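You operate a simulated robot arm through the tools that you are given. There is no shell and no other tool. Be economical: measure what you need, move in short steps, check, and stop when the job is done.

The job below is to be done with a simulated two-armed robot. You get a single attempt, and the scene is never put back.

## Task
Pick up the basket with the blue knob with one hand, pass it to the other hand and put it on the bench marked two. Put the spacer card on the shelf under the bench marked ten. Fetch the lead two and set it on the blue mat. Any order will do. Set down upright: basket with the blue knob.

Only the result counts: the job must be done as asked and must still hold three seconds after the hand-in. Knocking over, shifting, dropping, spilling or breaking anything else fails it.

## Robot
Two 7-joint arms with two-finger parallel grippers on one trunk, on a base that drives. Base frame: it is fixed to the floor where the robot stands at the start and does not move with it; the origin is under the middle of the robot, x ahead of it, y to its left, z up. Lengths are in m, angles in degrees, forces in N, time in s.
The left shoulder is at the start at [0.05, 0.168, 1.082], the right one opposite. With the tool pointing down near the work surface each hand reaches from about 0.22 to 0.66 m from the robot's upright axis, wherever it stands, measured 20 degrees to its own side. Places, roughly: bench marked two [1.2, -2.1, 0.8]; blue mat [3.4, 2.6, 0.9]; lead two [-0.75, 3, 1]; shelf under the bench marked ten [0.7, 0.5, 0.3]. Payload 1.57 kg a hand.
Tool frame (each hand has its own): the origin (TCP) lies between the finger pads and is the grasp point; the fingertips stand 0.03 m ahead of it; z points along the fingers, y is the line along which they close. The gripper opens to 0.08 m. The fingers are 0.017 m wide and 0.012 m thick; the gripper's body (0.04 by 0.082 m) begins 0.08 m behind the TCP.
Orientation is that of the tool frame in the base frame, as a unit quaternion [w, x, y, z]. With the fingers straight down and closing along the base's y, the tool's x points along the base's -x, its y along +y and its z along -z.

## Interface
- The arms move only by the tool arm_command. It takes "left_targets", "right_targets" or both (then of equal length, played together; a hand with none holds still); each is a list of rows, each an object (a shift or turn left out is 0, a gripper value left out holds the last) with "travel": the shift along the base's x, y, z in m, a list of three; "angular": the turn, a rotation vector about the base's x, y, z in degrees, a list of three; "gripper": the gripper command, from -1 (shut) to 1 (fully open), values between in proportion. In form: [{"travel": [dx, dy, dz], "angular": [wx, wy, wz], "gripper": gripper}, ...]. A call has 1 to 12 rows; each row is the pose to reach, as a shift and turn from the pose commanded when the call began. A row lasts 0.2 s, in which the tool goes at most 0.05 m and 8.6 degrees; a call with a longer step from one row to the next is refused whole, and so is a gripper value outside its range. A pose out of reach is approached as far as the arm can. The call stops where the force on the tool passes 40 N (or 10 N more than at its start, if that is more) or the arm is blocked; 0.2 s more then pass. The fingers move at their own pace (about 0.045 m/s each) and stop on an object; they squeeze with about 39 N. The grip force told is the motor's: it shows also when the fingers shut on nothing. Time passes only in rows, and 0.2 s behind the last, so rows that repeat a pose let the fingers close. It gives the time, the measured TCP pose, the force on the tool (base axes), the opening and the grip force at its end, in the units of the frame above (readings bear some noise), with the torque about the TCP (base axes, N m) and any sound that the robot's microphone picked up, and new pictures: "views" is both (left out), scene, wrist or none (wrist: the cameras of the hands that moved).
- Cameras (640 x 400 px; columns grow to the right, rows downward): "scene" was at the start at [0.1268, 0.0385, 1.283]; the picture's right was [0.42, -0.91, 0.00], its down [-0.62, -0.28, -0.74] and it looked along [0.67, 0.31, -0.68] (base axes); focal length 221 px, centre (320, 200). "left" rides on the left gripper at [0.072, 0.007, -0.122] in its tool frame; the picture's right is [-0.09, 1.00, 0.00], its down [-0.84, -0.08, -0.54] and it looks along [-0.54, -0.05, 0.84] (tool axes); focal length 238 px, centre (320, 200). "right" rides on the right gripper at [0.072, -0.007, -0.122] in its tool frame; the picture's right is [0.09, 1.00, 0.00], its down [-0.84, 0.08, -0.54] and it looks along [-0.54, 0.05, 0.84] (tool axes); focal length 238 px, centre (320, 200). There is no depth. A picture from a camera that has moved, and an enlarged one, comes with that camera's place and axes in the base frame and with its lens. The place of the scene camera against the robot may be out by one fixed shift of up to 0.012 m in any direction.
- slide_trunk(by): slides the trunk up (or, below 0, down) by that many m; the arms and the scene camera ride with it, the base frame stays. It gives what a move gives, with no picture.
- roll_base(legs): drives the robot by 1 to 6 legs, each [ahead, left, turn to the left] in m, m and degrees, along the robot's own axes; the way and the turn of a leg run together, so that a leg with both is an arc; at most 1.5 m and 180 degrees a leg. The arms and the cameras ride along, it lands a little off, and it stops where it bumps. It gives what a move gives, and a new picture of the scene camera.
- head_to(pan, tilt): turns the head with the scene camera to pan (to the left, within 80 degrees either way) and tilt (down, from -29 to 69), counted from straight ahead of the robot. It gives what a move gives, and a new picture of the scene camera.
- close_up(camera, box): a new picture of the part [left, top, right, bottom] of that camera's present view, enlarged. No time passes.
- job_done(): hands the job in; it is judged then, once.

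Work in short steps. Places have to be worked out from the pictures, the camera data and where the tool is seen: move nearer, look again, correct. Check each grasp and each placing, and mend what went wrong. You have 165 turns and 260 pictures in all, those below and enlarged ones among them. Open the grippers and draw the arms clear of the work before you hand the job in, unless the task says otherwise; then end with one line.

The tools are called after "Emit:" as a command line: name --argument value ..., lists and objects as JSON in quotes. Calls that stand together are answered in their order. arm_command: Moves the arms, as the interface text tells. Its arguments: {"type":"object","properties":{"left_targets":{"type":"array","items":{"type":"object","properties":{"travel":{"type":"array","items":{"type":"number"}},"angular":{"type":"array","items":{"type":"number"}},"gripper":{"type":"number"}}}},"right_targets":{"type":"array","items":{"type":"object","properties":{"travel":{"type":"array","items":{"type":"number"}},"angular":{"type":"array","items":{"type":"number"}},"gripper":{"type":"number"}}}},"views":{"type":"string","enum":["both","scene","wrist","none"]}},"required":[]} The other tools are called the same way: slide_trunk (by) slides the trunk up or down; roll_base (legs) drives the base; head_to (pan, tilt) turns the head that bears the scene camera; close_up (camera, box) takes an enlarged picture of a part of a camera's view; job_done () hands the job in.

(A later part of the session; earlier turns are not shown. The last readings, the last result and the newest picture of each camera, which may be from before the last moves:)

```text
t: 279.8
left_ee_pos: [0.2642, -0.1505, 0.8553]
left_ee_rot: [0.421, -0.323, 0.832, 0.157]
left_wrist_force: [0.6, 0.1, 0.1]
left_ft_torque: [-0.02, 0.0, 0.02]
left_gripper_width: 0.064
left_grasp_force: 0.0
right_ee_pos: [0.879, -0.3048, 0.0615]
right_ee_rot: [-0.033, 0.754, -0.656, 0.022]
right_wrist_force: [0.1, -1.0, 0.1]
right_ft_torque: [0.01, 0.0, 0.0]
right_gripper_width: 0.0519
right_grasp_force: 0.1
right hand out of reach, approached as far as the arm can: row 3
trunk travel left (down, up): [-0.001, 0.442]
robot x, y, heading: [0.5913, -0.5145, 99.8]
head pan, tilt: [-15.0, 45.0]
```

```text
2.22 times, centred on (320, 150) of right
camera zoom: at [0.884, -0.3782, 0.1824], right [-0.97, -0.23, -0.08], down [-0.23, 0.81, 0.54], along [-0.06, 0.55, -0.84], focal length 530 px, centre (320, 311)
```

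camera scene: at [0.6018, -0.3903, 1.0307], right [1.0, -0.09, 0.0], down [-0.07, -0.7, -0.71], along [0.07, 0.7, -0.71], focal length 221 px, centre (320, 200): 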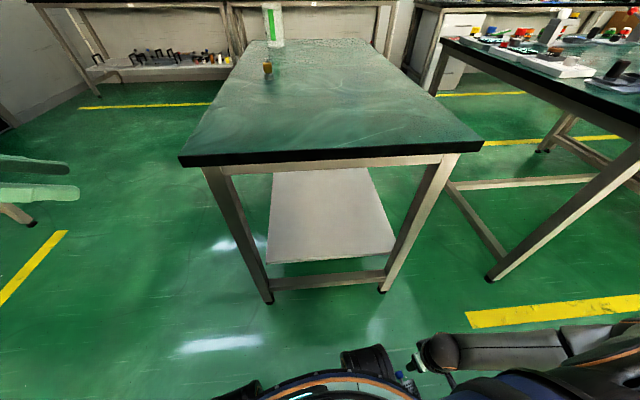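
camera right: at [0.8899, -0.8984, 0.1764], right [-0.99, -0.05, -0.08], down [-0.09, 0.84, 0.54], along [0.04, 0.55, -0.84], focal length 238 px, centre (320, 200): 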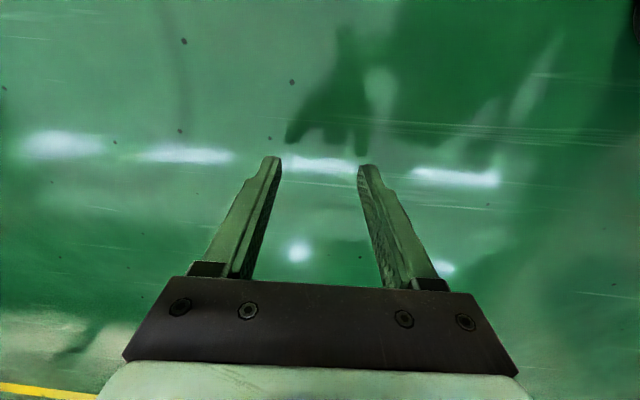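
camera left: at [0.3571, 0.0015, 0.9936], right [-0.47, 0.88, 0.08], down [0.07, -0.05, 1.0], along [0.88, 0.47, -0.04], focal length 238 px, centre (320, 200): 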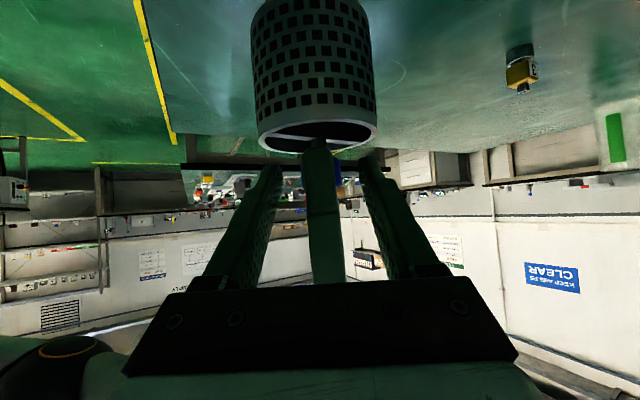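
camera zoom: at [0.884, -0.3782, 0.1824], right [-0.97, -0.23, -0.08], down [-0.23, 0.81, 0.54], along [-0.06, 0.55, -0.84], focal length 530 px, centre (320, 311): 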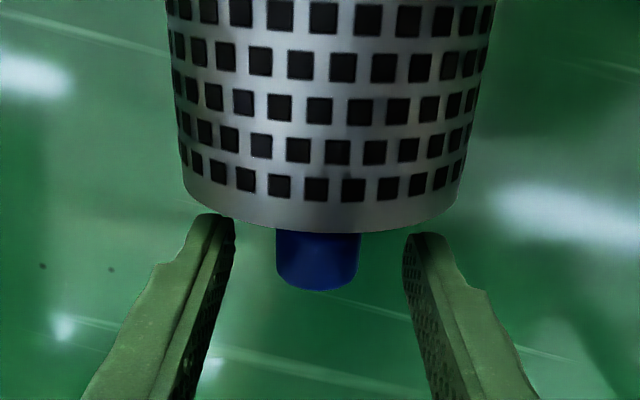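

Knob is between the pads, tips just past its mid-height. I close.

Emit:
arm_command --right_targets '[{"gripper": -1}, {"gripper": -1}, {"gripper": -1}, {"gripper": -1}]' --views "none"

Emit:
arm_command --right_targets '[{"travel": [0, 0, 0.03]}, {"travel": [0, 0, 0.07]}, {"travel": [0, 0, 0.11]}]' --views "wrist"

```text
t: 280.8
left_ee_pos: [0.2631, -0.1501, 0.8551]
left_ee_rot: [0.422, -0.323, 0.832, 0.157]
left_wrist_force: [0.6, 0.2, 0.0]
left_ft_torque: [0.0, 0.0, 0.01]
left_gripper_width: 0.0641
left_grasp_force: 0.0
right_ee_pos: [0.8789, -0.3066, 0.0616]
right_ee_rot: [-0.034, 0.754, -0.655, 0.022]
right_wrist_force: [0.6, -0.2, -0.3]
right_ft_torque: [0.03, -0.01, 0.05]
right_gripper_width: 0.0246
right_grasp_force: 35.2
trunk travel left (down, up): [-0.001, 0.442]
robot x, y, heading: [0.5912, -0.5141, 99.9]
head pan, tilt: [-15.0, 45.0]
```

```text
t: 281.6
left_ee_pos: [0.2624, -0.1496, 0.8546]
left_ee_rot: [0.423, -0.322, 0.833, 0.156]
left_wrist_force: [-0.5, -0.8, -0.5]
left_ft_torque: [0.04, -0.03, 0.03]
left_gripper_width: 0.0639
left_grasp_force: 0.0
right_ee_pos: [0.8785, -0.3051, 0.1664]
right_ee_rot: [-0.04, 0.753, -0.656, 0.02]
right_wrist_force: [0.1, -0.4, -0.7]
right_ft_torque: [0.06, -0.03, -0.01]
right_gripper_width: 0.0247
right_grasp_force: 36.3
trunk travel left (down, up): [-0.001, 0.442]
robot x, y, heading: [0.5884, -0.5149, 99.7]
head pan, tilt: [-15.0, 45.0]
camera right: at [0.8835, -0.3784, 0.2875], right [-0.97, -0.23, -0.09], down [-0.24, 0.8, 0.55], along [-0.05, 0.56, -0.83], focal length 238 px, centre (320, 200)
```

right: 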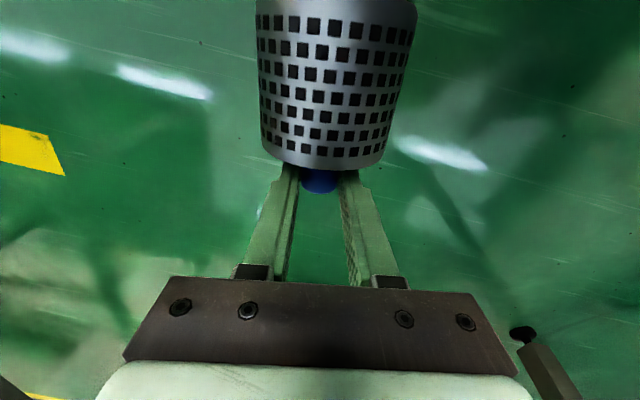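

The basket is back in hand, held horizontally by the knob, and it is light. I raise it carefully out to the nominal carrying position.

Emit:
arm_command --right_targets '[{"travel": [0, 0, 0.045]}, {"travel": [0, 0, 0.09]}, {"travel": [0, 0, 0.135]}, {"travel": [-0.003, 0.015, 0.18]}, {"travel": [-0.006, 0.03, 0.22]}, {"travel": [-0.01, 0.05, 0.26]}, {"travel": [-0.013, 0.07, 0.3]}, {"travel": [-0.016, 0.09, 0.34]}, {"travel": [-0.02, 0.11, 0.38]}, {"travel": [-0.023, 0.13, 0.42]}, {"travel": [-0.026, 0.15, 0.46]}, {"travel": [-0.03, 0.17, 0.5]}]' --views "none"

Emit:
slide_trunk --by 0.249

```text
t: 284.2
left_ee_pos: [0.2631, -0.1509, 0.8544]
left_ee_rot: [0.422, -0.323, 0.833, 0.157]
left_wrist_force: [0.0, -0.7, -0.3]
left_ft_torque: [0.02, 0.0, 0.03]
left_gripper_width: 0.0642
left_grasp_force: 0.0
right_ee_pos: [0.8495, -0.1353, 0.668]
right_ee_rot: [-0.038, 0.754, -0.655, 0.02]
right_wrist_force: [0.4, 0.2, -1.0]
right_ft_torque: [0.05, 0.02, -0.03]
right_gripper_width: 0.0245
right_grasp_force: 36.6
trunk travel left (down, up): [-0.001, 0.442]
robot x, y, heading: [0.5912, -0.5154, 99.8]
head pan, tilt: [-15.0, 45.0]
```

```text
t: 286.8
left_ee_pos: [0.2631, -0.1503, 1.1027]
left_ee_rot: [0.422, -0.323, 0.833, 0.156]
left_wrist_force: [-0.5, -0.7, 0.1]
left_ft_torque: [-0.04, -0.01, 0.02]
left_gripper_width: 0.064
left_grasp_force: 0.1
right_ee_pos: [0.8484, -0.1353, 0.9165]
right_ee_rot: [-0.039, 0.754, -0.656, 0.018]
right_wrist_force: [-0.5, 0.1, 0.1]
right_ft_torque: [0.09, 0.0, -0.01]
right_gripper_width: 0.0249
right_grasp_force: 36.7
trunk travel left (down, up): [-0.25, 0.193]
robot x, y, heading: [0.5873, -0.512, 99.3]
head pan, tilt: [-15.0, 45.0]
```

I raise the hand further, back away from the table and turn toward bench two to look.

Emit:
arm_command --right_targets '[{"travel": [0, 0, 0.05]}, {"travel": [0, 0, 0.1]}, {"travel": [0, 0, 0.15]}, {"travel": [0, 0.0, 0.19]}]' --views "none"

Emit:
roll_base --legs '[[-0.35, 0, 0], [0, 0, -160]]'

Emit:
head_to --pan -10 --tilt 28

```text
t: 287.8
left_ee_pos: [0.262, -0.1516, 1.1037]
left_ee_rot: [0.423, -0.322, 0.832, 0.158]
left_wrist_force: [1.3, -0.3, 0.3]
left_ft_torque: [0.0, -0.01, 0.07]
left_gripper_width: 0.0637
left_grasp_force: 0.1
right_ee_pos: [0.8459, -0.1368, 1.1077]
right_ee_rot: [-0.038, 0.753, -0.657, 0.02]
right_wrist_force: [-0.4, -0.2, -0.1]
right_ft_torque: [0.07, -0.01, 0.0]
right_gripper_width: 0.0245
right_grasp_force: 36.5
trunk travel left (down, up): [-0.25, 0.193]
robot x, y, heading: [0.5894, -0.5144, 99.4]
head pan, tilt: [-15.0, 45.0]
```

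```text
t: 296.6
left_ee_pos: [1.0799, -1.0883, 1.1042]
left_ee_rot: [0.228, 0.763, 0.463, -0.388]
left_wrist_force: [-1.2, 0.3, 0.9]
left_ft_torque: [0.0, 0.02, -0.02]
left_gripper_width: 0.064
left_grasp_force: 0.0
right_ee_pos: [0.5369, -1.3041, 1.1073]
right_ee_rot: [-0.011, 0.514, 0.857, -0.042]
right_wrist_force: [-1.1, 0.2, -0.8]
right_ft_torque: [-0.05, 0.0, 0.01]
right_gripper_width: 0.0245
right_grasp_force: 36.8
trunk travel left (down, up): [-0.25, 0.193]
robot x, y, heading: [0.645, -0.8554, -60.2]
head pan, tilt: [-15.0, 45.0]
camera scene: at [0.6997, -0.9677, 1.2796], right [-0.97, -0.26, 0.0], down [-0.18, 0.68, -0.71], along [0.18, -0.68, -0.71], focal length 221 px, centre (320, 200)
```

scene: 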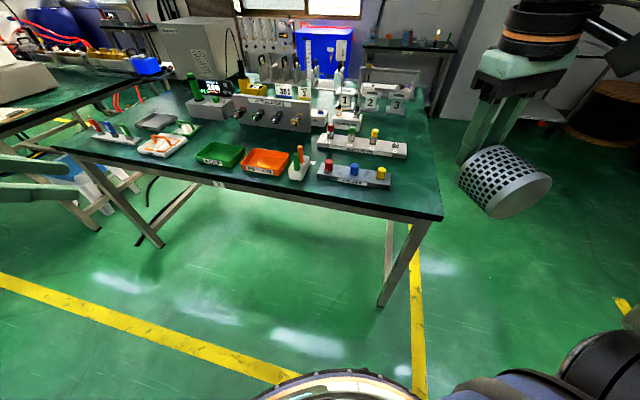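

```text
t: 297.4
left_ee_pos: [1.0798, -1.0881, 1.1042]
left_ee_rot: [0.229, 0.763, 0.463, -0.389]
left_wrist_force: [-1.1, 0.4, -1.6]
left_ft_torque: [0.01, 0.0, -0.01]
left_gripper_width: 0.0643
left_grasp_force: 0.1
right_ee_pos: [0.536, -1.3032, 1.1064]
right_ee_rot: [-0.011, 0.514, 0.857, -0.042]
right_wrist_force: [0.0, 0.3, -1.2]
right_ft_torque: [-0.09, -0.02, -0.02]
right_gripper_width: 0.0245
right_grasp_force: 36.1
trunk travel left (down, up): [-0.25, 0.193]
robot x, y, heading: [0.6487, -0.8592, -60.1]
head pan, tilt: [-10.0, 28.0]
camera scene: at [0.7098, -0.9749, 1.3054], right [-0.94, -0.34, 0.0], down [-0.16, 0.44, -0.88], along [0.3, -0.83, -0.47], focal length 221 px, centre (320, 200)
```

scene: 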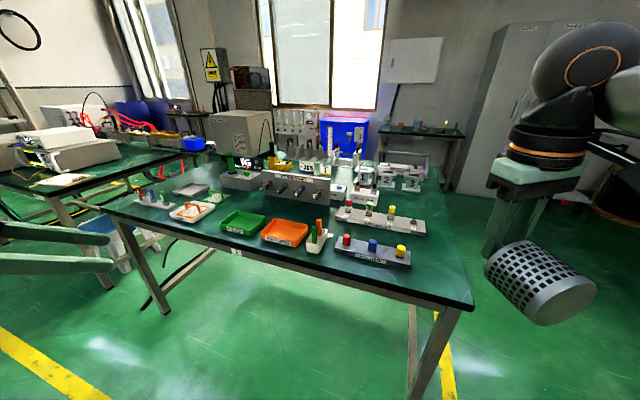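

The free spot on bench two is its near‑west corner strip (x 0.47–0.61, y −1.48…−1.7). I'll first right the basket on the empty south end of the first table and redo the handover there. I turn back and approach.

Emit:
roll_base --legs '[[0, 0, 150], [0.38, 0.02, 0]]'

Emit:
arm_command --right_targets '[{"travel": [0, 0, 0.01], "angular": [8, 0, 0]}, {"travel": [0, 0, 0.02], "angular": [16, 0, 0]}, {"travel": [0, 0, 0.03], "angular": [24, 0, 0]}, {"travel": [0, 0, 0.03], "angular": [32, 0, 0]}, {"travel": [0, 0, 0.03], "angular": [40, 0, 0]}, {"travel": [0, 0, 0.03], "angular": [48, 0, 0]}, {"travel": [0, 0, 0.03], "angular": [56, 0, 0]}, {"travel": [0, 0, 0.03], "angular": [64, 0, 0]}, {"travel": [0, 0, 0.03], "angular": [72, 0, 0]}]' --views "scene"

```text
t: 306.0
left_ee_pos: [0.3779, -0.0633, 1.1028]
left_ee_rot: [0.435, -0.245, 0.859, 0.116]
left_wrist_force: [0.6, 0.7, 0.0]
left_ft_torque: [-0.02, 0.0, 0.02]
left_gripper_width: 0.064
left_grasp_force: 0.1
right_ee_pos: [0.9558, -0.1548, 1.1073]
right_ee_rot: [0.037, -0.69, 0.722, -0.023]
right_wrist_force: [-0.7, -0.1, -1.3]
right_ft_torque: [0.02, -0.01, -0.02]
right_gripper_width: 0.0245
right_grasp_force: 36.5
trunk travel left (down, up): [-0.25, 0.193]
robot x, y, heading: [0.6325, -0.4811, 89.1]
head pan, tilt: [-10.0, 28.0]
camera scene: at [0.6626, -0.3467, 1.3054], right [0.98, -0.19, 0.0], down [-0.09, -0.46, -0.88], along [0.17, 0.87, -0.47], focal length 221 px, centre (320, 200)
```

scene: 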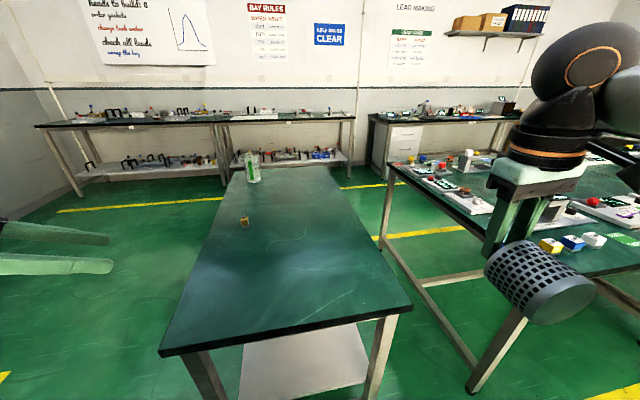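

```text
t: 308.0
left_ee_pos: [0.3785, -0.0628, 1.1025]
left_ee_rot: [0.435, -0.245, 0.858, 0.118]
left_wrist_force: [0.5, -0.3, -0.2]
left_ft_torque: [0.01, 0.01, -0.05]
left_gripper_width: 0.0642
left_grasp_force: 0.0
right_ee_pos: [0.9839, -0.1259, 1.1824]
right_ee_rot: [0.435, -0.537, 0.597, 0.406]
right_wrist_force: [0.2, 0.2, -1.3]
right_ft_torque: [-0.02, 0.02, 0.04]
right_gripper_width: 0.0248
right_grasp_force: 36.0
right hand out of reach, approached as far as the arm can: row 7, 8, 9
trunk travel left (down, up): [-0.25, 0.193]
robot x, y, heading: [0.6326, -0.4819, 89.4]
head pan, tilt: [-10.0, 28.0]
camera scene: at [0.6628, -0.3473, 1.3055], right [0.98, -0.19, 0.0], down [-0.09, -0.46, -0.88], along [0.17, 0.87, -0.47], focal length 221 px, centre (320, 200)
```

scene: 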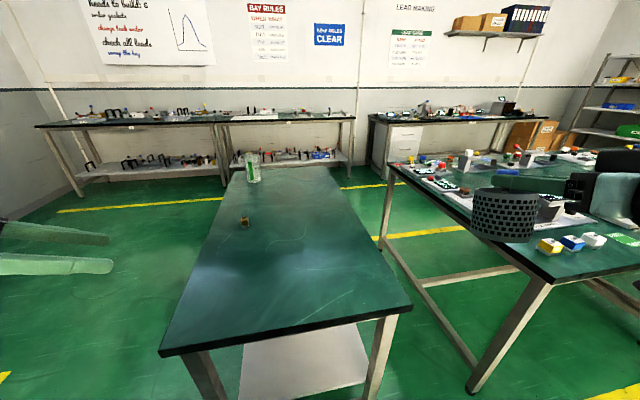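

Tilt 73° is reached, so the basket now hangs nearly upright. I move it over the table's south end.

Emit:
arm_command --right_targets '[{"travel": [-0.03, 0.035, 0]}, {"travel": [-0.06, 0.07, -0.01]}, {"travel": [-0.09, 0.105, -0.03]}, {"travel": [-0.12, 0.14, -0.05]}, {"travel": [-0.15, 0.17, -0.07]}, {"travel": [-0.18, 0.2, -0.09]}, {"travel": [-0.2, 0.22, -0.12]}, {"travel": [-0.2, 0.22, -0.16]}, {"travel": [-0.2, 0.22, -0.2]}]' --views "scene"

```text
refused: row 3 steps farther than a row can; nothing moved
```

Emit:
arm_command --right_targets '[{"travel": [-0.03, 0.035, 0]}, {"travel": [-0.06, 0.07, -0.01]}, {"travel": [-0.085, 0.1, -0.03]}, {"travel": [-0.11, 0.13, -0.05]}, {"travel": [-0.135, 0.16, -0.07]}, {"travel": [-0.16, 0.185, -0.09]}, {"travel": [-0.18, 0.205, -0.12]}, {"travel": [-0.2, 0.22, -0.15]}, {"travel": [-0.2, 0.22, -0.19]}]' --views "scene"

```text
t: 310.0
left_ee_pos: [0.378, -0.0629, 1.1025]
left_ee_rot: [0.435, -0.244, 0.859, 0.117]
left_wrist_force: [0.5, 0.7, 0.3]
left_ft_torque: [-0.01, 0.0, -0.02]
left_gripper_width: 0.0642
left_grasp_force: 0.0
right_ee_pos: [0.7848, 0.0953, 0.9911]
right_ee_rot: [0.435, -0.537, 0.597, 0.407]
right_wrist_force: [-0.7, 0.3, -1.5]
right_ft_torque: [0.01, 0.03, 0.01]
right_gripper_width: 0.0247
right_grasp_force: 36.4
trunk travel left (down, up): [-0.25, 0.193]
robot x, y, heading: [0.6334, -0.4815, 89.0]
head pan, tilt: [-10.0, 28.0]
camera scene: at [0.6624, -0.347, 1.3054], right [0.98, -0.19, 0.0], down [-0.09, -0.46, -0.88], along [0.17, 0.87, -0.47], focal length 221 px, centre (320, 200)
```

scene: 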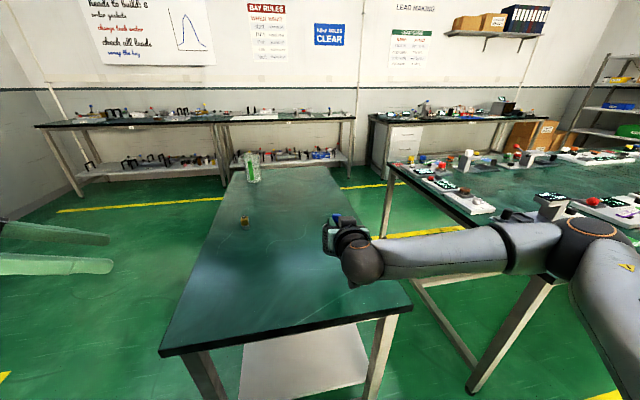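

No limits. I lower toward the table (contact expected near TCP z 0.91).

Emit:
arm_command --right_targets '[{"travel": [0, 0, -0.04]}, {"travel": [0, 0, -0.07]}]' --views "wrist"

Emit:
close_up --camera "scene" --box '[290, 180, 420, 300]'

```text
t: 310.6
left_ee_pos: [0.3773, -0.0638, 1.1028]
left_ee_rot: [0.435, -0.245, 0.858, 0.118]
left_wrist_force: [0.1, -0.2, 0.4]
left_ft_torque: [-0.01, -0.03, -0.02]
left_gripper_width: 0.0641
left_grasp_force: 0.0
right_ee_pos: [0.7828, 0.0941, 0.9221]
right_ee_rot: [0.437, -0.536, 0.597, 0.406]
right_wrist_force: [0.2, 0.0, -1.3]
right_ft_torque: [-0.02, 0.0, 0.02]
right_gripper_width: 0.0247
right_grasp_force: 36.4
trunk travel left (down, up): [-0.25, 0.193]
robot x, y, heading: [0.6348, -0.4805, 89.2]
head pan, tilt: [-10.0, 28.0]
camera right: at [0.7753, -0.0418, 0.8888], right [-1.0, 0.07, -0.07], down [-0.09, -0.27, 0.96], along [0.05, 0.96, 0.27], focal length 238 px, centre (320, 200)
```

right: 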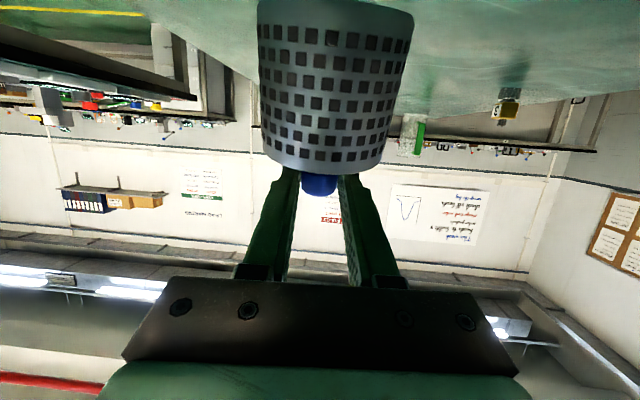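

```text
3.33 times, centred on (355, 240) of scene
camera zoom: at [0.6624, -0.3469, 1.3054], right [0.98, -0.19, 0.0], down [-0.09, -0.46, -0.88], along [0.17, 0.87, -0.47], focal length 735 px, centre (203, 67)
```

zoom: 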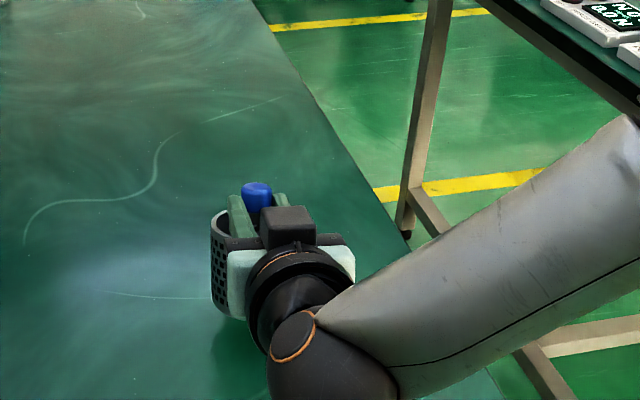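

I lower in small steps until contact.

Emit:
arm_command --right_targets '[{"travel": [0, 0, -0.005]}, {"travel": [0, 0, -0.01]}, {"travel": [0, 0, -0.014]}, {"travel": [0, 0, -0.018]}]' --views "wrist"

```text
t: 311.6
left_ee_pos: [0.3794, -0.0624, 1.103]
left_ee_rot: [0.434, -0.245, 0.859, 0.117]
left_wrist_force: [0.1, 0.4, 0.2]
left_ft_torque: [0.03, 0.0, -0.02]
left_gripper_width: 0.0643
left_grasp_force: 0.0
right_ee_pos: [0.7832, 0.0929, 0.9035]
right_ee_rot: [0.436, -0.537, 0.598, 0.406]
right_wrist_force: [-0.2, -0.2, -0.2]
right_ft_torque: [0.02, -0.01, 0.03]
right_gripper_width: 0.0247
right_grasp_force: 36.2
trunk travel left (down, up): [-0.25, 0.193]
robot x, y, heading: [0.6314, -0.4811, 89.2]
head pan, tilt: [-10.0, 28.0]
camera right: at [0.7753, -0.0428, 0.8703], right [-1.0, 0.07, -0.07], down [-0.09, -0.27, 0.96], along [0.04, 0.96, 0.27], focal length 238 px, centre (320, 200)
```

right: 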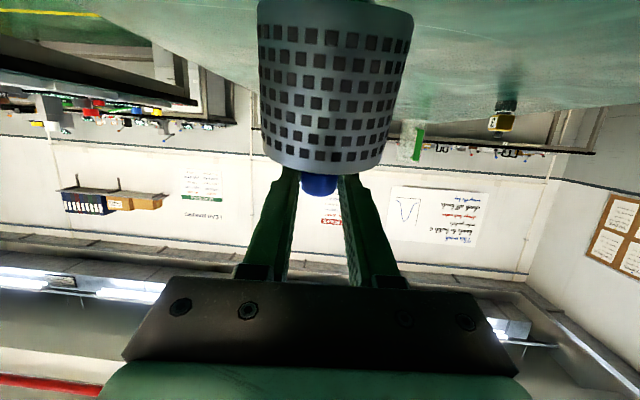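

The weight is now carried by the table. I press 4 mm more so it settles, then open and withdraw backward.

Emit:
arm_command --right_targets '[{"travel": [0, 0, -0.003]}, {"travel": [0, 0, -0.006]}, {"travel": [0, 0, -0.006], "gripper": -0.3}, {"travel": [0, 0, -0.006], "gripper": 0.2}, {"travel": [0, 0, -0.006], "gripper": 0.3}]' --views "wrist"

```text
t: 312.8
left_ee_pos: [0.3786, -0.0645, 1.1026]
left_ee_rot: [0.434, -0.245, 0.859, 0.117]
left_wrist_force: [0.6, 0.5, 0.3]
left_ft_torque: [-0.01, 0.04, -0.01]
left_gripper_width: 0.0639
left_grasp_force: 0.1
right_ee_pos: [0.7829, 0.0939, 0.8973]
right_ee_rot: [0.436, -0.537, 0.597, 0.407]
right_wrist_force: [0.3, -0.4, 0.4]
right_ft_torque: [-0.01, -0.01, -0.02]
right_gripper_width: 0.052
right_grasp_force: 0.0
trunk travel left (down, up): [-0.25, 0.193]
robot x, y, heading: [0.6357, -0.4803, 89.3]
head pan, tilt: [-10.0, 28.0]
camera right: at [0.7752, -0.0431, 0.8644], right [-1.0, 0.07, -0.07], down [-0.09, -0.27, 0.96], along [0.04, 0.96, 0.27], focal length 238 px, centre (320, 200)
```

right: 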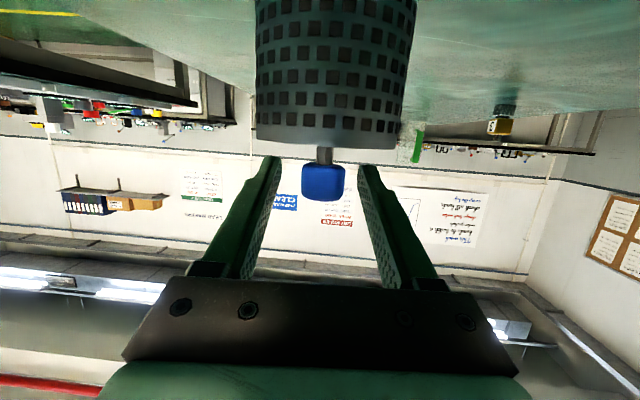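

The basket stands upright. I withdraw straight back, then restore the hand to vertical.

Emit:
arm_command --right_targets '[{"travel": [-0.003, -0.038, 0.012]}, {"travel": [-0.006, -0.076, 0.024]}, {"travel": [-0.01, -0.11, 0.045]}, {"travel": [-0.01, -0.13, 0.085]}, {"travel": [-0.01, -0.14, 0.13]}, {"travel": [0.0, -0.14, 0.17], "angular": [-8, 0, 0]}, {"travel": [0.02, -0.14, 0.2], "angular": [-16, 0, 0]}, {"travel": [0.04, -0.14, 0.21], "angular": [-24, 0, 0]}, {"travel": [0.05, -0.14, 0.21], "angular": [-32, 0, 0]}, {"travel": [0.06, -0.14, 0.21], "angular": [-40, 0, 0]}, {"travel": [0.06, -0.14, 0.21], "angular": [-48, 0, 0]}, {"travel": [0.06, -0.14, 0.21], "angular": [-56, 0, 0]}]' --views "none"

Emit:
head_to --pan 0 --tilt 50

```text
t: 315.4
left_ee_pos: [0.3794, -0.0635, 1.1025]
left_ee_rot: [0.435, -0.245, 0.859, 0.117]
left_wrist_force: [1.2, -0.4, -0.5]
left_ft_torque: [0.01, -0.03, 0.02]
left_gripper_width: 0.0642
left_grasp_force: 0.2
right_ee_pos: [0.8425, -0.045, 1.1062]
right_ee_rot: [0.132, -0.679, 0.718, 0.077]
right_wrist_force: [-0.1, -0.1, -0.2]
right_ft_torque: [0.0, 0.0, 0.02]
right_gripper_width: 0.052
right_grasp_force: 0.0
trunk travel left (down, up): [-0.25, 0.193]
robot x, y, heading: [0.635, -0.4795, 89.3]
head pan, tilt: [-10.0, 28.0]
```

```text
t: 316.2
left_ee_pos: [0.3779, -0.0641, 1.1026]
left_ee_rot: [0.435, -0.245, 0.859, 0.117]
left_wrist_force: [0.3, 0.9, 0.1]
left_ft_torque: [-0.04, 0.0, 0.03]
left_gripper_width: 0.0639
left_grasp_force: 0.1
right_ee_pos: [0.8421, -0.0456, 1.1077]
right_ee_rot: [0.133, -0.678, 0.718, 0.078]
right_wrist_force: [-0.3, -0.7, 0.1]
right_ft_torque: [0.01, 0.01, -0.01]
right_gripper_width: 0.0522
right_grasp_force: 0.2
trunk travel left (down, up): [-0.25, 0.193]
robot x, y, heading: [0.6327, -0.4802, 89.0]
head pan, tilt: [0.0, 50.0]
camera scene: at [0.6466, -0.3597, 1.2728], right [1.0, -0.01, 0.0], down [-0.01, -0.77, -0.64], along [0.01, 0.64, -0.77], focal length 221 px, centre (320, 200)
```

scene: 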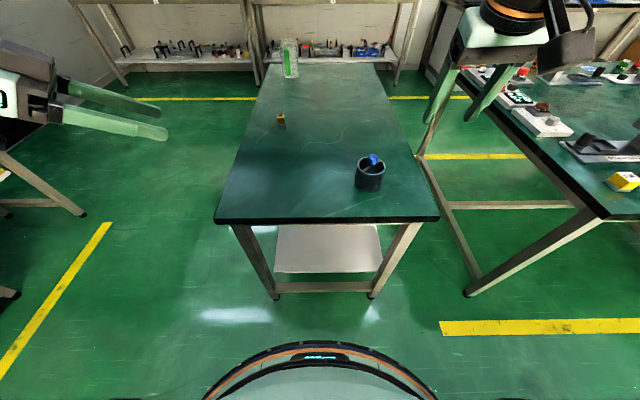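

The basket is upright at about (0.785, 0.085). I reposition so it is at the proven handover spot and bring the right hand vertical with 32° yaw.

Emit:
roll_base --legs '[[0.05, -0.23, 0.9]]'

Emit:
arm_command --right_targets '[{"travel": [-0.03, 0.01, 0], "angular": [-6, 2, 0]}, {"travel": [-0.06, 0.02, 0], "angular": [-12, 3.5, 0]}, {"travel": [-0.1, 0.03, 0], "angular": [-17, 5, 0]}, {"travel": [-0.14, 0.04, 0], "angular": [-17, 5, 0]}, {"travel": [-0.18, 0.05, 0], "angular": [-17, 5, 0]}]' --views "none"

Emit:
arm_command --right_targets '[{"travel": [-0.02, 0.01, 0], "angular": [0, 0, 8]}, {"travel": [-0.04, 0.02, -0.01], "angular": [0, 0, 16]}, {"travel": [-0.07, 0.03, -0.03], "angular": [0, 0, 24]}, {"travel": [-0.09, 0.04, -0.05], "angular": [0, 0, 32]}]' --views "wrist"

```text
t: 318.0
left_ee_pos: [0.6027, -0.0185, 1.1031]
left_ee_rot: [0.433, -0.252, 0.857, 0.121]
left_wrist_force: [-0.5, -0.4, 0.9]
left_ft_torque: [0.03, -0.01, 0.01]
left_gripper_width: 0.0638
left_grasp_force: 0.0
right_ee_pos: [1.0678, 0.0054, 1.1071]
right_ee_rot: [0.132, -0.684, 0.713, 0.08]
right_wrist_force: [-0.5, -0.3, -0.1]
right_ft_torque: [0.01, 0.0, -0.02]
right_gripper_width: 0.0521
right_grasp_force: 0.0
trunk travel left (down, up): [-0.25, 0.193]
robot x, y, heading: [0.8631, -0.4362, 90.0]
head pan, tilt: [0.0, 50.0]
camera scene: at [0.8753, -0.3111, 1.2727], right [1.0, 0.0, 0.0], down [0.0, -0.77, -0.64], along [0.0, 0.64, -0.77], focal length 221 px, centre (320, 200)
```

scene: 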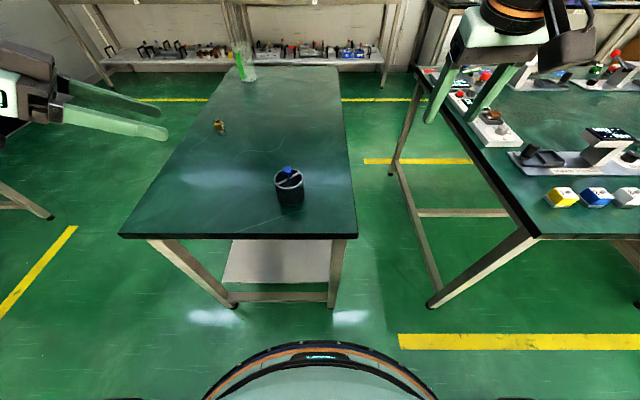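

```text
t: 319.2
left_ee_pos: [0.6019, -0.0185, 1.1024]
left_ee_rot: [0.435, -0.252, 0.856, 0.12]
left_wrist_force: [-0.2, -0.2, -0.1]
left_ft_torque: [0.02, -0.03, 0.01]
left_gripper_width: 0.064
left_grasp_force: 0.0
right_ee_pos: [0.8859, 0.056, 1.1065]
right_ee_rot: [0.0, -0.691, 0.722, 0.002]
right_wrist_force: [-0.2, -0.2, 0.3]
right_ft_torque: [-0.01, -0.01, 0.0]
right_gripper_width: 0.0522
right_grasp_force: 0.0
trunk travel left (down, up): [-0.25, 0.193]
robot x, y, heading: [0.8611, -0.4328, 90.3]
head pan, tilt: [0.0, 50.0]
```

```text
t: 320.2
left_ee_pos: [0.6022, -0.0183, 1.1033]
left_ee_rot: [0.434, -0.251, 0.857, 0.121]
left_wrist_force: [0.0, 0.1, 0.2]
left_ft_torque: [0.0, -0.01, -0.01]
left_gripper_width: 0.0641
left_grasp_force: 0.0
right_ee_pos: [0.8105, 0.0851, 1.0605]
right_ee_rot: [0.002, 0.853, -0.522, -0.002]
right_wrist_force: [-0.1, 0.6, -1.0]
right_ft_torque: [-0.02, -0.02, -0.03]
right_gripper_width: 0.052
right_grasp_force: 0.1
right hand out of reach, approached as far as the arm can: row 3, 4
trunk travel left (down, up): [-0.25, 0.193]
robot x, y, heading: [0.8646, -0.4285, 90.0]
head pan, tilt: [0.0, 50.0]
camera right: at [0.8481, 0.0263, 1.183], right [-0.85, -0.53, 0.0], down [-0.45, 0.71, 0.54], along [-0.29, 0.46, -0.84], focal length 238 px, centre (320, 200)
```

right: 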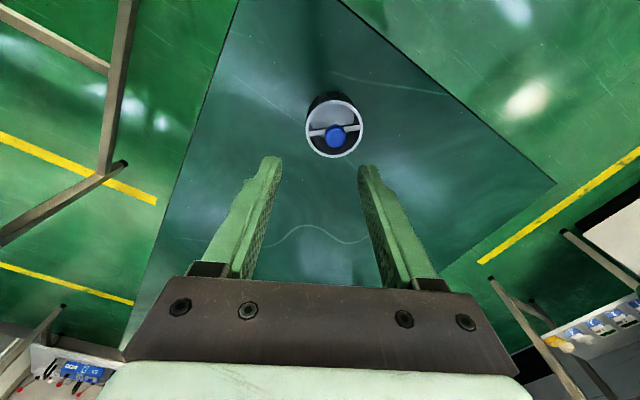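

Knob at (0.7825, 0.094). I shift the robot 3 cm left so the right arm is less strained, then measure again.

Emit:
roll_base --legs '[[0, 0.035, 0]]'

Emit:
arm_command --right_targets '[{"travel": [0.0, 0.005, -0.03]}, {"travel": [0.003, 0.008, -0.06]}]' --views "none"

Emit:
close_up --camera "right" --box '[220, 60, 420, 210]'

```text
t: 321.1
left_ee_pos: [0.5662, -0.0187, 1.1026]
left_ee_rot: [0.435, -0.251, 0.856, 0.12]
left_wrist_force: [-0.3, 0.6, 0.0]
left_ft_torque: [-0.02, 0.0, -0.01]
left_gripper_width: 0.064
left_grasp_force: 0.1
right_ee_pos: [0.7737, 0.0852, 1.0613]
right_ee_rot: [0.001, 0.852, -0.523, -0.002]
right_wrist_force: [-1.0, 0.3, 0.3]
right_ft_torque: [-0.05, -0.02, 0.04]
right_gripper_width: 0.0518
right_grasp_force: 0.0
trunk travel left (down, up): [-0.25, 0.193]
robot x, y, heading: [0.8315, -0.4337, 90.3]
head pan, tilt: [0.0, 50.0]
camera scene: at [0.839, -0.3112, 1.2727], right [1.0, 0.0, 0.0], down [0.0, -0.77, -0.64], along [0.0, 0.64, -0.77], focal length 221 px, centre (320, 200)
```

scene: 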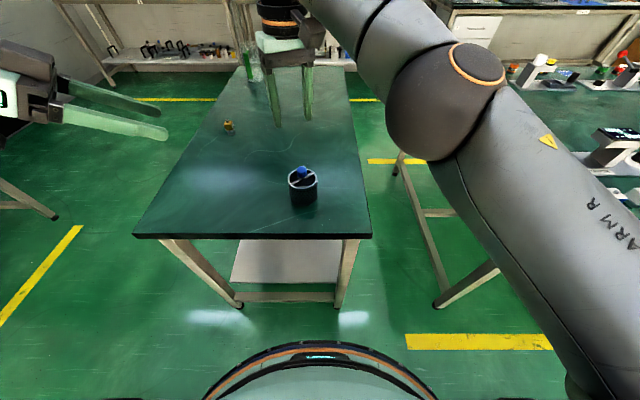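

```text
t: 321.6
left_ee_pos: [0.5671, -0.018, 1.1038]
left_ee_rot: [0.434, -0.251, 0.857, 0.12]
left_wrist_force: [-0.1, -0.5, -0.5]
left_ft_torque: [0.02, 0.0, 0.0]
left_gripper_width: 0.0638
left_grasp_force: 0.1
right_ee_pos: [0.7783, 0.0952, 1.0006]
right_ee_rot: [0.002, 0.852, -0.524, -0.003]
right_wrist_force: [0.1, 0.4, -1.1]
right_ft_torque: [-0.02, 0.0, -0.01]
right_gripper_width: 0.0518
right_grasp_force: 0.1
trunk travel left (down, up): [-0.25, 0.193]
robot x, y, heading: [0.8299, -0.4328, 89.8]
head pan, tilt: [0.0, 50.0]
```

```text
2.67 times, centred on (320, 135) of right
camera zoom: at [0.8162, 0.0346, 1.1226], right [-0.85, -0.53, 0.01], down [-0.44, 0.71, 0.54], along [-0.29, 0.46, -0.84], focal length 636 px, centre (320, 373)
```

zoom: 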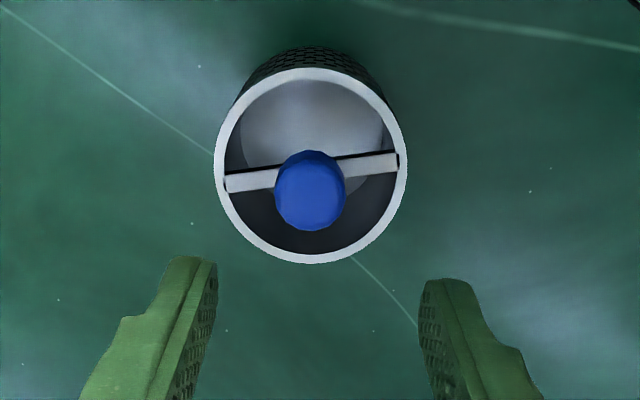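

Knob at (0.782, 0.094). I descend and grip it.

Emit:
arm_command --right_targets '[{"travel": [0.0037, -0.001, -0.03]}, {"travel": [0.0037, -0.001, -0.06]}, {"travel": [0.0037, -0.001, -0.091]}, {"travel": [0.0037, -0.001, -0.091], "gripper": -1}, {"travel": [0.0037, -0.001, -0.091]}, {"travel": [0.0037, -0.001, -0.091]}, {"travel": [0.0037, -0.001, -0.091]}]' --views "none"

Emit:
arm_command --right_targets '[{"travel": [0, 0, 0.02]}, {"travel": [0, 0, 0.05]}, {"travel": [0, 0, 0.08]}]' --views "scene"

```text
t: 323.2
left_ee_pos: [0.5674, -0.0182, 1.1037]
left_ee_rot: [0.434, -0.251, 0.857, 0.12]
left_wrist_force: [0.8, 0.3, -0.1]
left_ft_torque: [0.04, 0.03, 0.0]
left_gripper_width: 0.0639
left_grasp_force: 0.1
right_ee_pos: [0.7819, 0.0937, 0.9091]
right_ee_rot: [0.002, 0.852, -0.524, -0.003]
right_wrist_force: [0.2, 1.3, -0.2]
right_ft_torque: [0.05, -0.08, -0.01]
right_gripper_width: 0.0246
right_grasp_force: 35.2
trunk travel left (down, up): [-0.25, 0.193]
robot x, y, heading: [0.8325, -0.4306, 90.2]
head pan, tilt: [0.0, 50.0]
```

```text
t: 324.1
left_ee_pos: [0.5661, -0.0182, 1.1022]
left_ee_rot: [0.435, -0.25, 0.857, 0.12]
left_wrist_force: [0.2, -0.7, 0.0]
left_ft_torque: [0.01, -0.01, 0.03]
left_gripper_width: 0.0641
left_grasp_force: 0.1
right_ee_pos: [0.7817, 0.0922, 0.9906]
right_ee_rot: [0.001, 0.853, -0.523, -0.002]
right_wrist_force: [0.4, -0.1, -0.4]
right_ft_torque: [-0.01, -0.01, -0.03]
right_gripper_width: 0.0242
right_grasp_force: 36.3
trunk travel left (down, up): [-0.25, 0.193]
robot x, y, heading: [0.8333, -0.4323, 89.9]
head pan, tilt: [0.0, 50.0]
camera scene: at [0.8397, -0.3113, 1.2727], right [1.0, 0.0, 0.0], down [0.0, -0.77, -0.64], along [0.0, 0.64, -0.77], focal length 221 px, centre (320, 200)
```

scene: 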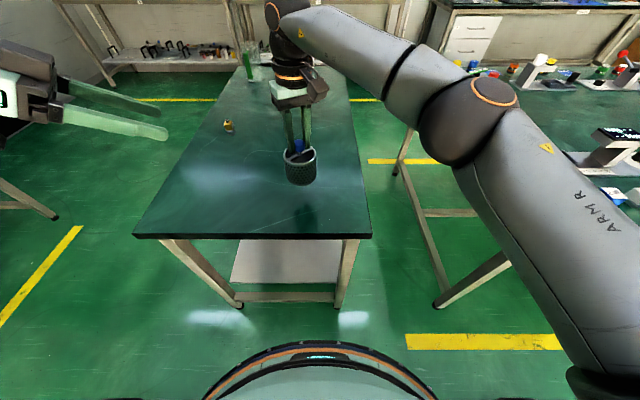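

Basket lifted upright by the right hand. The left goes to its pre‑grasp.

Emit:
arm_command --left_targets '[{"travel": [0.04, 0.017, -0.014], "gripper": 0.3}, {"travel": [0.08, 0.035, -0.029]}, {"travel": [0.122, 0.0526, -0.0434]}]' --views "none"

Emit:
close_up --camera "left" --box '[220, 60, 420, 210]'

```text
t: 324.9
left_ee_pos: [0.6887, 0.0346, 1.0597]
left_ee_rot: [0.434, -0.251, 0.857, 0.12]
left_wrist_force: [-0.2, -0.2, 0.5]
left_ft_torque: [-0.02, -0.02, 0.01]
left_gripper_width: 0.0518
left_grasp_force: 0.2
right_ee_pos: [0.7822, 0.0938, 0.9894]
right_ee_rot: [0.001, 0.852, -0.523, -0.002]
right_wrist_force: [-0.5, 0.2, -0.2]
right_ft_torque: [-0.02, 0.01, 0.0]
right_gripper_width: 0.0244
right_grasp_force: 35.8
trunk travel left (down, up): [-0.25, 0.193]
robot x, y, heading: [0.8308, -0.4306, 89.8]
head pan, tilt: [0.0, 50.0]
```

```text
2.67 times, centred on (320, 135) of left
camera zoom: at [0.5662, -0.0349, 1.075], right [-0.49, 0.87, 0.06], down [0.09, -0.02, 1.0], along [0.87, 0.49, -0.06], focal length 636 px, centre (320, 373)
```

zoom: 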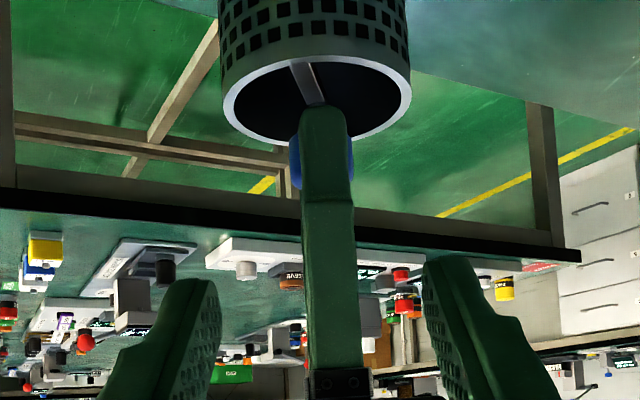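

Aligned as before. I advance and close the left, right holding still.

Emit:
arm_command --left_targets '[{"travel": [0.0275, 0.0173, -0.0242]}, {"travel": [0.055, 0.0345, -0.0485]}, {"travel": [0.0825, 0.0518, -0.0727]}, {"travel": [0.0825, 0.0518, -0.0727], "gripper": -1}, {"travel": [0.0825, 0.0518, -0.0727]}, {"travel": [0.0825, 0.0518, -0.0727]}, {"travel": [0.0825, 0.0518, -0.0727]}]' --views "none"

Emit:
close_up --camera "scene" --box '[230, 80, 350, 200]'

```text
t: 326.4
left_ee_pos: [0.7712, 0.0857, 0.9873]
left_ee_rot: [0.435, -0.252, 0.856, 0.122]
left_wrist_force: [-1.2, 6.5, -1.5]
left_ft_torque: [0.29, 0.11, 0.11]
left_gripper_width: 0.0247
left_grasp_force: 35.2
right_ee_pos: [0.7811, 0.0938, 0.9905]
right_ee_rot: [0.003, 0.852, -0.523, -0.002]
right_wrist_force: [0.9, -6.7, 0.3]
right_ft_torque: [-0.31, -0.07, -0.03]
right_gripper_width: 0.0243
right_grasp_force: 35.9
trunk travel left (down, up): [-0.25, 0.193]
robot x, y, heading: [0.828, -0.4321, 90.3]
head pan, tilt: [0.0, 50.0]
```

```text
3.33 times, centred on (290, 140) of scene
camera zoom: at [0.8398, -0.3111, 1.2727], right [1.0, 0.0, 0.0], down [0.0, -0.77, -0.64], along [0.0, 0.64, -0.77], focal length 735 px, centre (420, 400)
```

zoom: 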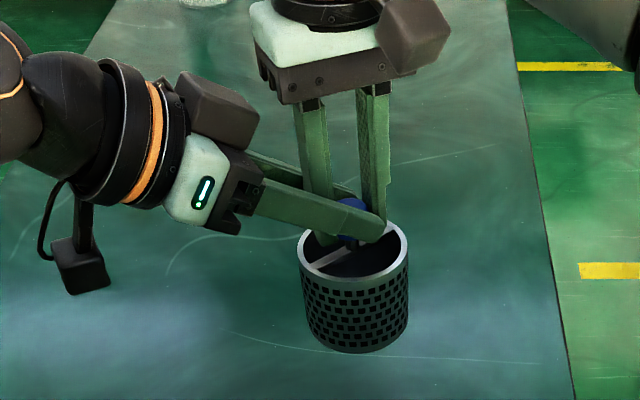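

Both hold the knob. I open the right hand only.

Emit:
arm_command --right_targets '[{"gripper": -0.2}, {"gripper": 0.2}, {"gripper": 0.3}, {"gripper": 0.3}]' --views "none"

```text
t: 327.4
left_ee_pos: [0.7708, 0.0868, 0.9863]
left_ee_rot: [0.435, -0.252, 0.856, 0.122]
left_wrist_force: [-13.6, 9.2, -1.5]
left_ft_torque: [-0.19, -0.13, -0.27]
left_gripper_width: 0.0245
left_grasp_force: 36.6
right_ee_pos: [0.7835, 0.094, 0.9898]
right_ee_rot: [0.002, 0.852, -0.523, -0.001]
right_wrist_force: [13.9, -9.1, 0.9]
right_ft_torque: [0.09, 0.1, 0.48]
right_gripper_width: 0.0455
right_grasp_force: 0.1
trunk travel left (down, up): [-0.25, 0.193]
robot x, y, heading: [0.8306, -0.4346, 90.0]
head pan, tilt: [0.0, 50.0]
```

The right finger touches a left finger when fully open; I narrow it slightly so nothing presses.

Emit:
arm_command --right_targets '[{"gripper": -0.12}, {"gripper": -0.12}]' --views "none"

Emit:
close_up --camera "right" --box '[220, 90, 420, 240]'

```text
t: 328.1
left_ee_pos: [0.7704, 0.0862, 0.9871]
left_ee_rot: [0.434, -0.252, 0.857, 0.122]
left_wrist_force: [-4.4, 19.6, -4.0]
left_ft_torque: [-0.24, -0.23, -0.54]
left_gripper_width: 0.0243
left_grasp_force: 36.1
right_ee_pos: [0.7813, 0.0921, 0.9907]
right_ee_rot: [0.003, 0.853, -0.522, -0.001]
right_wrist_force: [4.5, -19.0, 3.8]
right_ft_torque: [0.12, 0.31, 0.68]
right_gripper_width: 0.0395
right_grasp_force: 2.3
trunk travel left (down, up): [-0.25, 0.193]
robot x, y, heading: [0.8305, -0.4266, 90.0]
head pan, tilt: [0.0, 50.0]
```

```text
2.67 times, centred on (320, 165) of right
camera zoom: at [0.8188, 0.0324, 1.1121], right [-0.84, -0.54, 0.01], down [-0.45, 0.71, 0.54], along [-0.3, 0.45, -0.84], focal length 636 px, centre (320, 293)
```

zoom: 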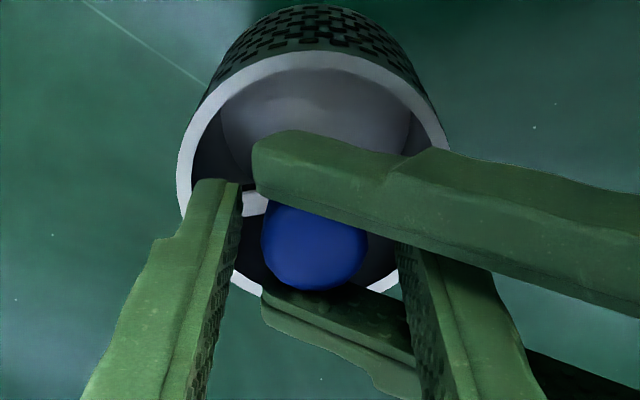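

The right finger presses sideways on a left finger (force along −q). I nudge the right hand 3 mm that way to relieve it.

Emit:
arm_command --right_targets '[{"travel": [0.001, -0.0025, 0]}, {"travel": [0.001, -0.003, 0]}]' --views "none"

```text
t: 328.6
left_ee_pos: [0.7721, 0.0844, 0.9875]
left_ee_rot: [0.434, -0.25, 0.857, 0.119]
left_wrist_force: [-0.8, 7.4, -0.1]
left_ft_torque: [-0.05, 0.02, -0.18]
left_gripper_width: 0.0243
left_grasp_force: 36.3
right_ee_pos: [0.7844, 0.0915, 0.989]
right_ee_rot: [0.002, 0.851, -0.525, -0.003]
right_wrist_force: [0.9, -7.6, -1.5]
right_ft_torque: [0.08, -0.04, 0.26]
right_gripper_width: 0.0371
right_grasp_force: 0.6
trunk travel left (down, up): [-0.25, 0.193]
robot x, y, heading: [0.8262, -0.4319, 89.9]
head pan, tilt: [0.0, 50.0]
```

Better (7 N). One more nudge plus a slight turn to align.

Emit:
arm_command --right_targets '[{"travel": [0.0, -0.0025, 0], "angular": [0, 0, 2.5]}, {"travel": [0.0, -0.0025, 0], "angular": [0, 0, 2.5]}]' --views "none"

```text
t: 329.2
left_ee_pos: [0.7722, 0.0851, 0.9858]
left_ee_rot: [0.434, -0.25, 0.857, 0.12]
left_wrist_force: [0.2, -0.3, 0.6]
left_ft_torque: [-0.02, -0.02, 0.03]
left_gripper_width: 0.0244
left_grasp_force: 35.8
right_ee_pos: [0.7839, 0.0877, 0.9901]
right_ee_rot: [0.002, 0.863, -0.505, -0.003]
right_wrist_force: [0.2, 0.7, 0.0]
right_ft_torque: [0.03, -0.02, 0.01]
right_gripper_width: 0.0354
right_grasp_force: 0.0
trunk travel left (down, up): [-0.25, 0.193]
robot x, y, heading: [0.8315, -0.43, 89.9]
head pan, tilt: [0.0, 50.0]
```

No contact now. I lower the left with the basket 5.5 cm out of the right fingers.

Emit:
arm_command --left_targets '[{"travel": [0, 0, -0.015]}, {"travel": [0, 0, -0.035]}, {"travel": [0, 0, -0.055]}]' --views "scene"

```text
t: 330.1
left_ee_pos: [0.7716, 0.0855, 0.9308]
left_ee_rot: [0.433, -0.252, 0.857, 0.121]
left_wrist_force: [-0.5, -0.4, -0.2]
left_ft_torque: [-0.03, 0.02, 0.0]
left_gripper_width: 0.0245
left_grasp_force: 36.0
right_ee_pos: [0.7824, 0.0876, 0.9897]
right_ee_rot: [0.002, 0.863, -0.504, -0.003]
right_wrist_force: [0.2, 0.1, -0.3]
right_ft_torque: [-0.02, -0.02, -0.03]
right_gripper_width: 0.0353
right_grasp_force: 0.1
trunk travel left (down, up): [-0.25, 0.193]
robot x, y, heading: [0.8264, -0.432, 90.1]
head pan, tilt: [0.0, 50.0]
camera scene: at [0.8397, -0.311, 1.2727], right [1.0, 0.0, 0.0], down [0.0, -0.77, -0.64], along [0.0, 0.64, -0.77], focal length 221 px, centre (320, 200)
```

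scene: 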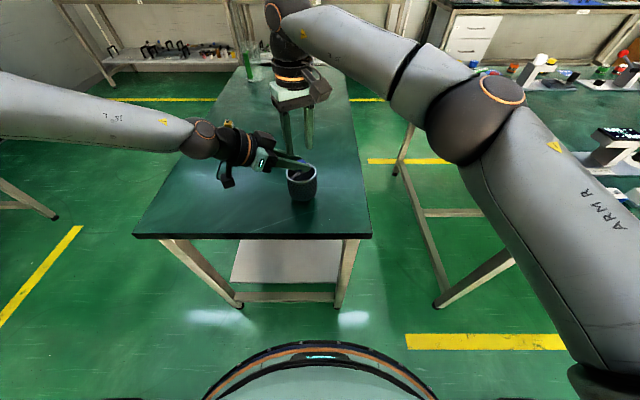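

The left carries the basket alone. Now the right hand moves up and away to its side (short rows), nothing else moving.

Emit:
arm_command --right_targets '[{"travel": [0.01, 0, 0.03]}, {"travel": [0.02, 0, 0.06]}, {"travel": [0.04, 0, 0.09]}, {"travel": [0.07, -0.01, 0.11], "angular": [0, 0, -6]}, {"travel": [0.1, -0.02, 0.12], "angular": [0, 0, -12]}, {"travel": [0.14, -0.03, 0.12], "angular": [0, 0, -18]}, {"travel": [0.18, -0.04, 0.12], "angular": [0, 0, -24]}, {"travel": [0.22, -0.05, 0.12], "angular": [0, 0, -29]}, {"travel": [0.26, -0.06, 0.12], "angular": [0, 0, -29]}]' --views "none"

```text
t: 332.1
left_ee_pos: [0.7725, 0.0849, 0.932]
left_ee_rot: [0.433, -0.251, 0.857, 0.12]
left_wrist_force: [-0.4, 0.3, -0.1]
left_ft_torque: [0.0, -0.01, -0.03]
left_gripper_width: 0.0242
left_grasp_force: 36.4
right_ee_pos: [1.0439, 0.027, 1.1107]
right_ee_rot: [0.001, 0.709, -0.706, -0.003]
right_wrist_force: [0.3, -0.2, 0.1]
right_ft_torque: [-0.01, -0.05, -0.01]
right_gripper_width: 0.0351
right_grasp_force: 0.1
trunk travel left (down, up): [-0.25, 0.193]
robot x, y, heading: [0.8262, -0.4341, 90.2]
head pan, tilt: [0.0, 50.0]
```

The right is clear. I lift the basket with the left.

Emit:
arm_command --left_targets '[{"travel": [0, 0, 0.04]}, {"travel": [-0.01, -0.01, 0.08]}, {"travel": [-0.02, -0.02, 0.12]}, {"travel": [-0.04, -0.03, 0.16]}, {"travel": [-0.05, -0.03, 0.19]}]' --views "none"

Emit:
head_to --pan 20 --tilt 35

```text
t: 333.2
left_ee_pos: [0.7208, 0.0535, 1.1222]
left_ee_rot: [0.434, -0.251, 0.857, 0.12]
left_wrist_force: [-0.1, -0.5, -1.6]
left_ft_torque: [-0.01, -0.01, -0.03]
left_gripper_width: 0.024
left_grasp_force: 35.5
right_ee_pos: [1.0433, 0.0281, 1.1105]
right_ee_rot: [0.002, 0.709, -0.705, -0.002]
right_wrist_force: [-0.3, 0.2, -0.5]
right_ft_torque: [-0.02, -0.04, -0.02]
right_gripper_width: 0.0349
right_grasp_force: 0.1
trunk travel left (down, up): [-0.25, 0.193]
robot x, y, heading: [0.8308, -0.4324, 90.0]
head pan, tilt: [0.0, 50.0]
```

```text
t: 334.1
left_ee_pos: [0.7213, 0.0546, 1.1217]
left_ee_rot: [0.433, -0.251, 0.857, 0.12]
left_wrist_force: [-0.8, -0.3, -1.2]
left_ft_torque: [0.02, 0.02, -0.03]
left_gripper_width: 0.0239
left_grasp_force: 36.2
right_ee_pos: [1.0427, 0.0278, 1.1106]
right_ee_rot: [0.002, 0.709, -0.705, -0.002]
right_wrist_force: [-0.2, 0.4, 0.1]
right_ft_torque: [-0.02, -0.03, -0.02]
right_gripper_width: 0.035
right_grasp_force: 0.1
trunk travel left (down, up): [-0.25, 0.193]
robot x, y, heading: [0.8293, -0.4324, 89.9]
head pan, tilt: [20.0, 35.0]
camera scene: at [0.8097, -0.3054, 1.2944], right [0.94, 0.34, 0.0], down [0.2, -0.54, -0.82], along [-0.28, 0.77, -0.57], focal length 221 px, centre (320, 200)
```

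scene: 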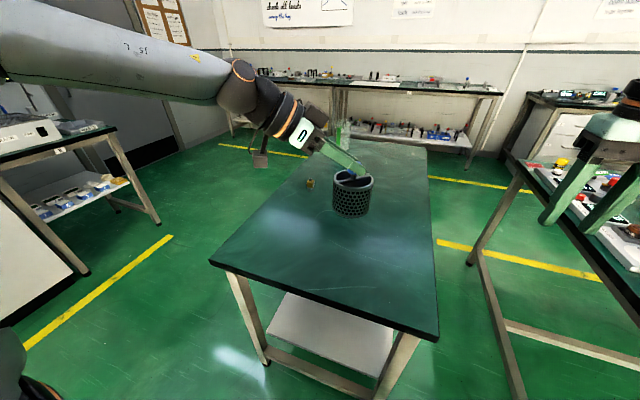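

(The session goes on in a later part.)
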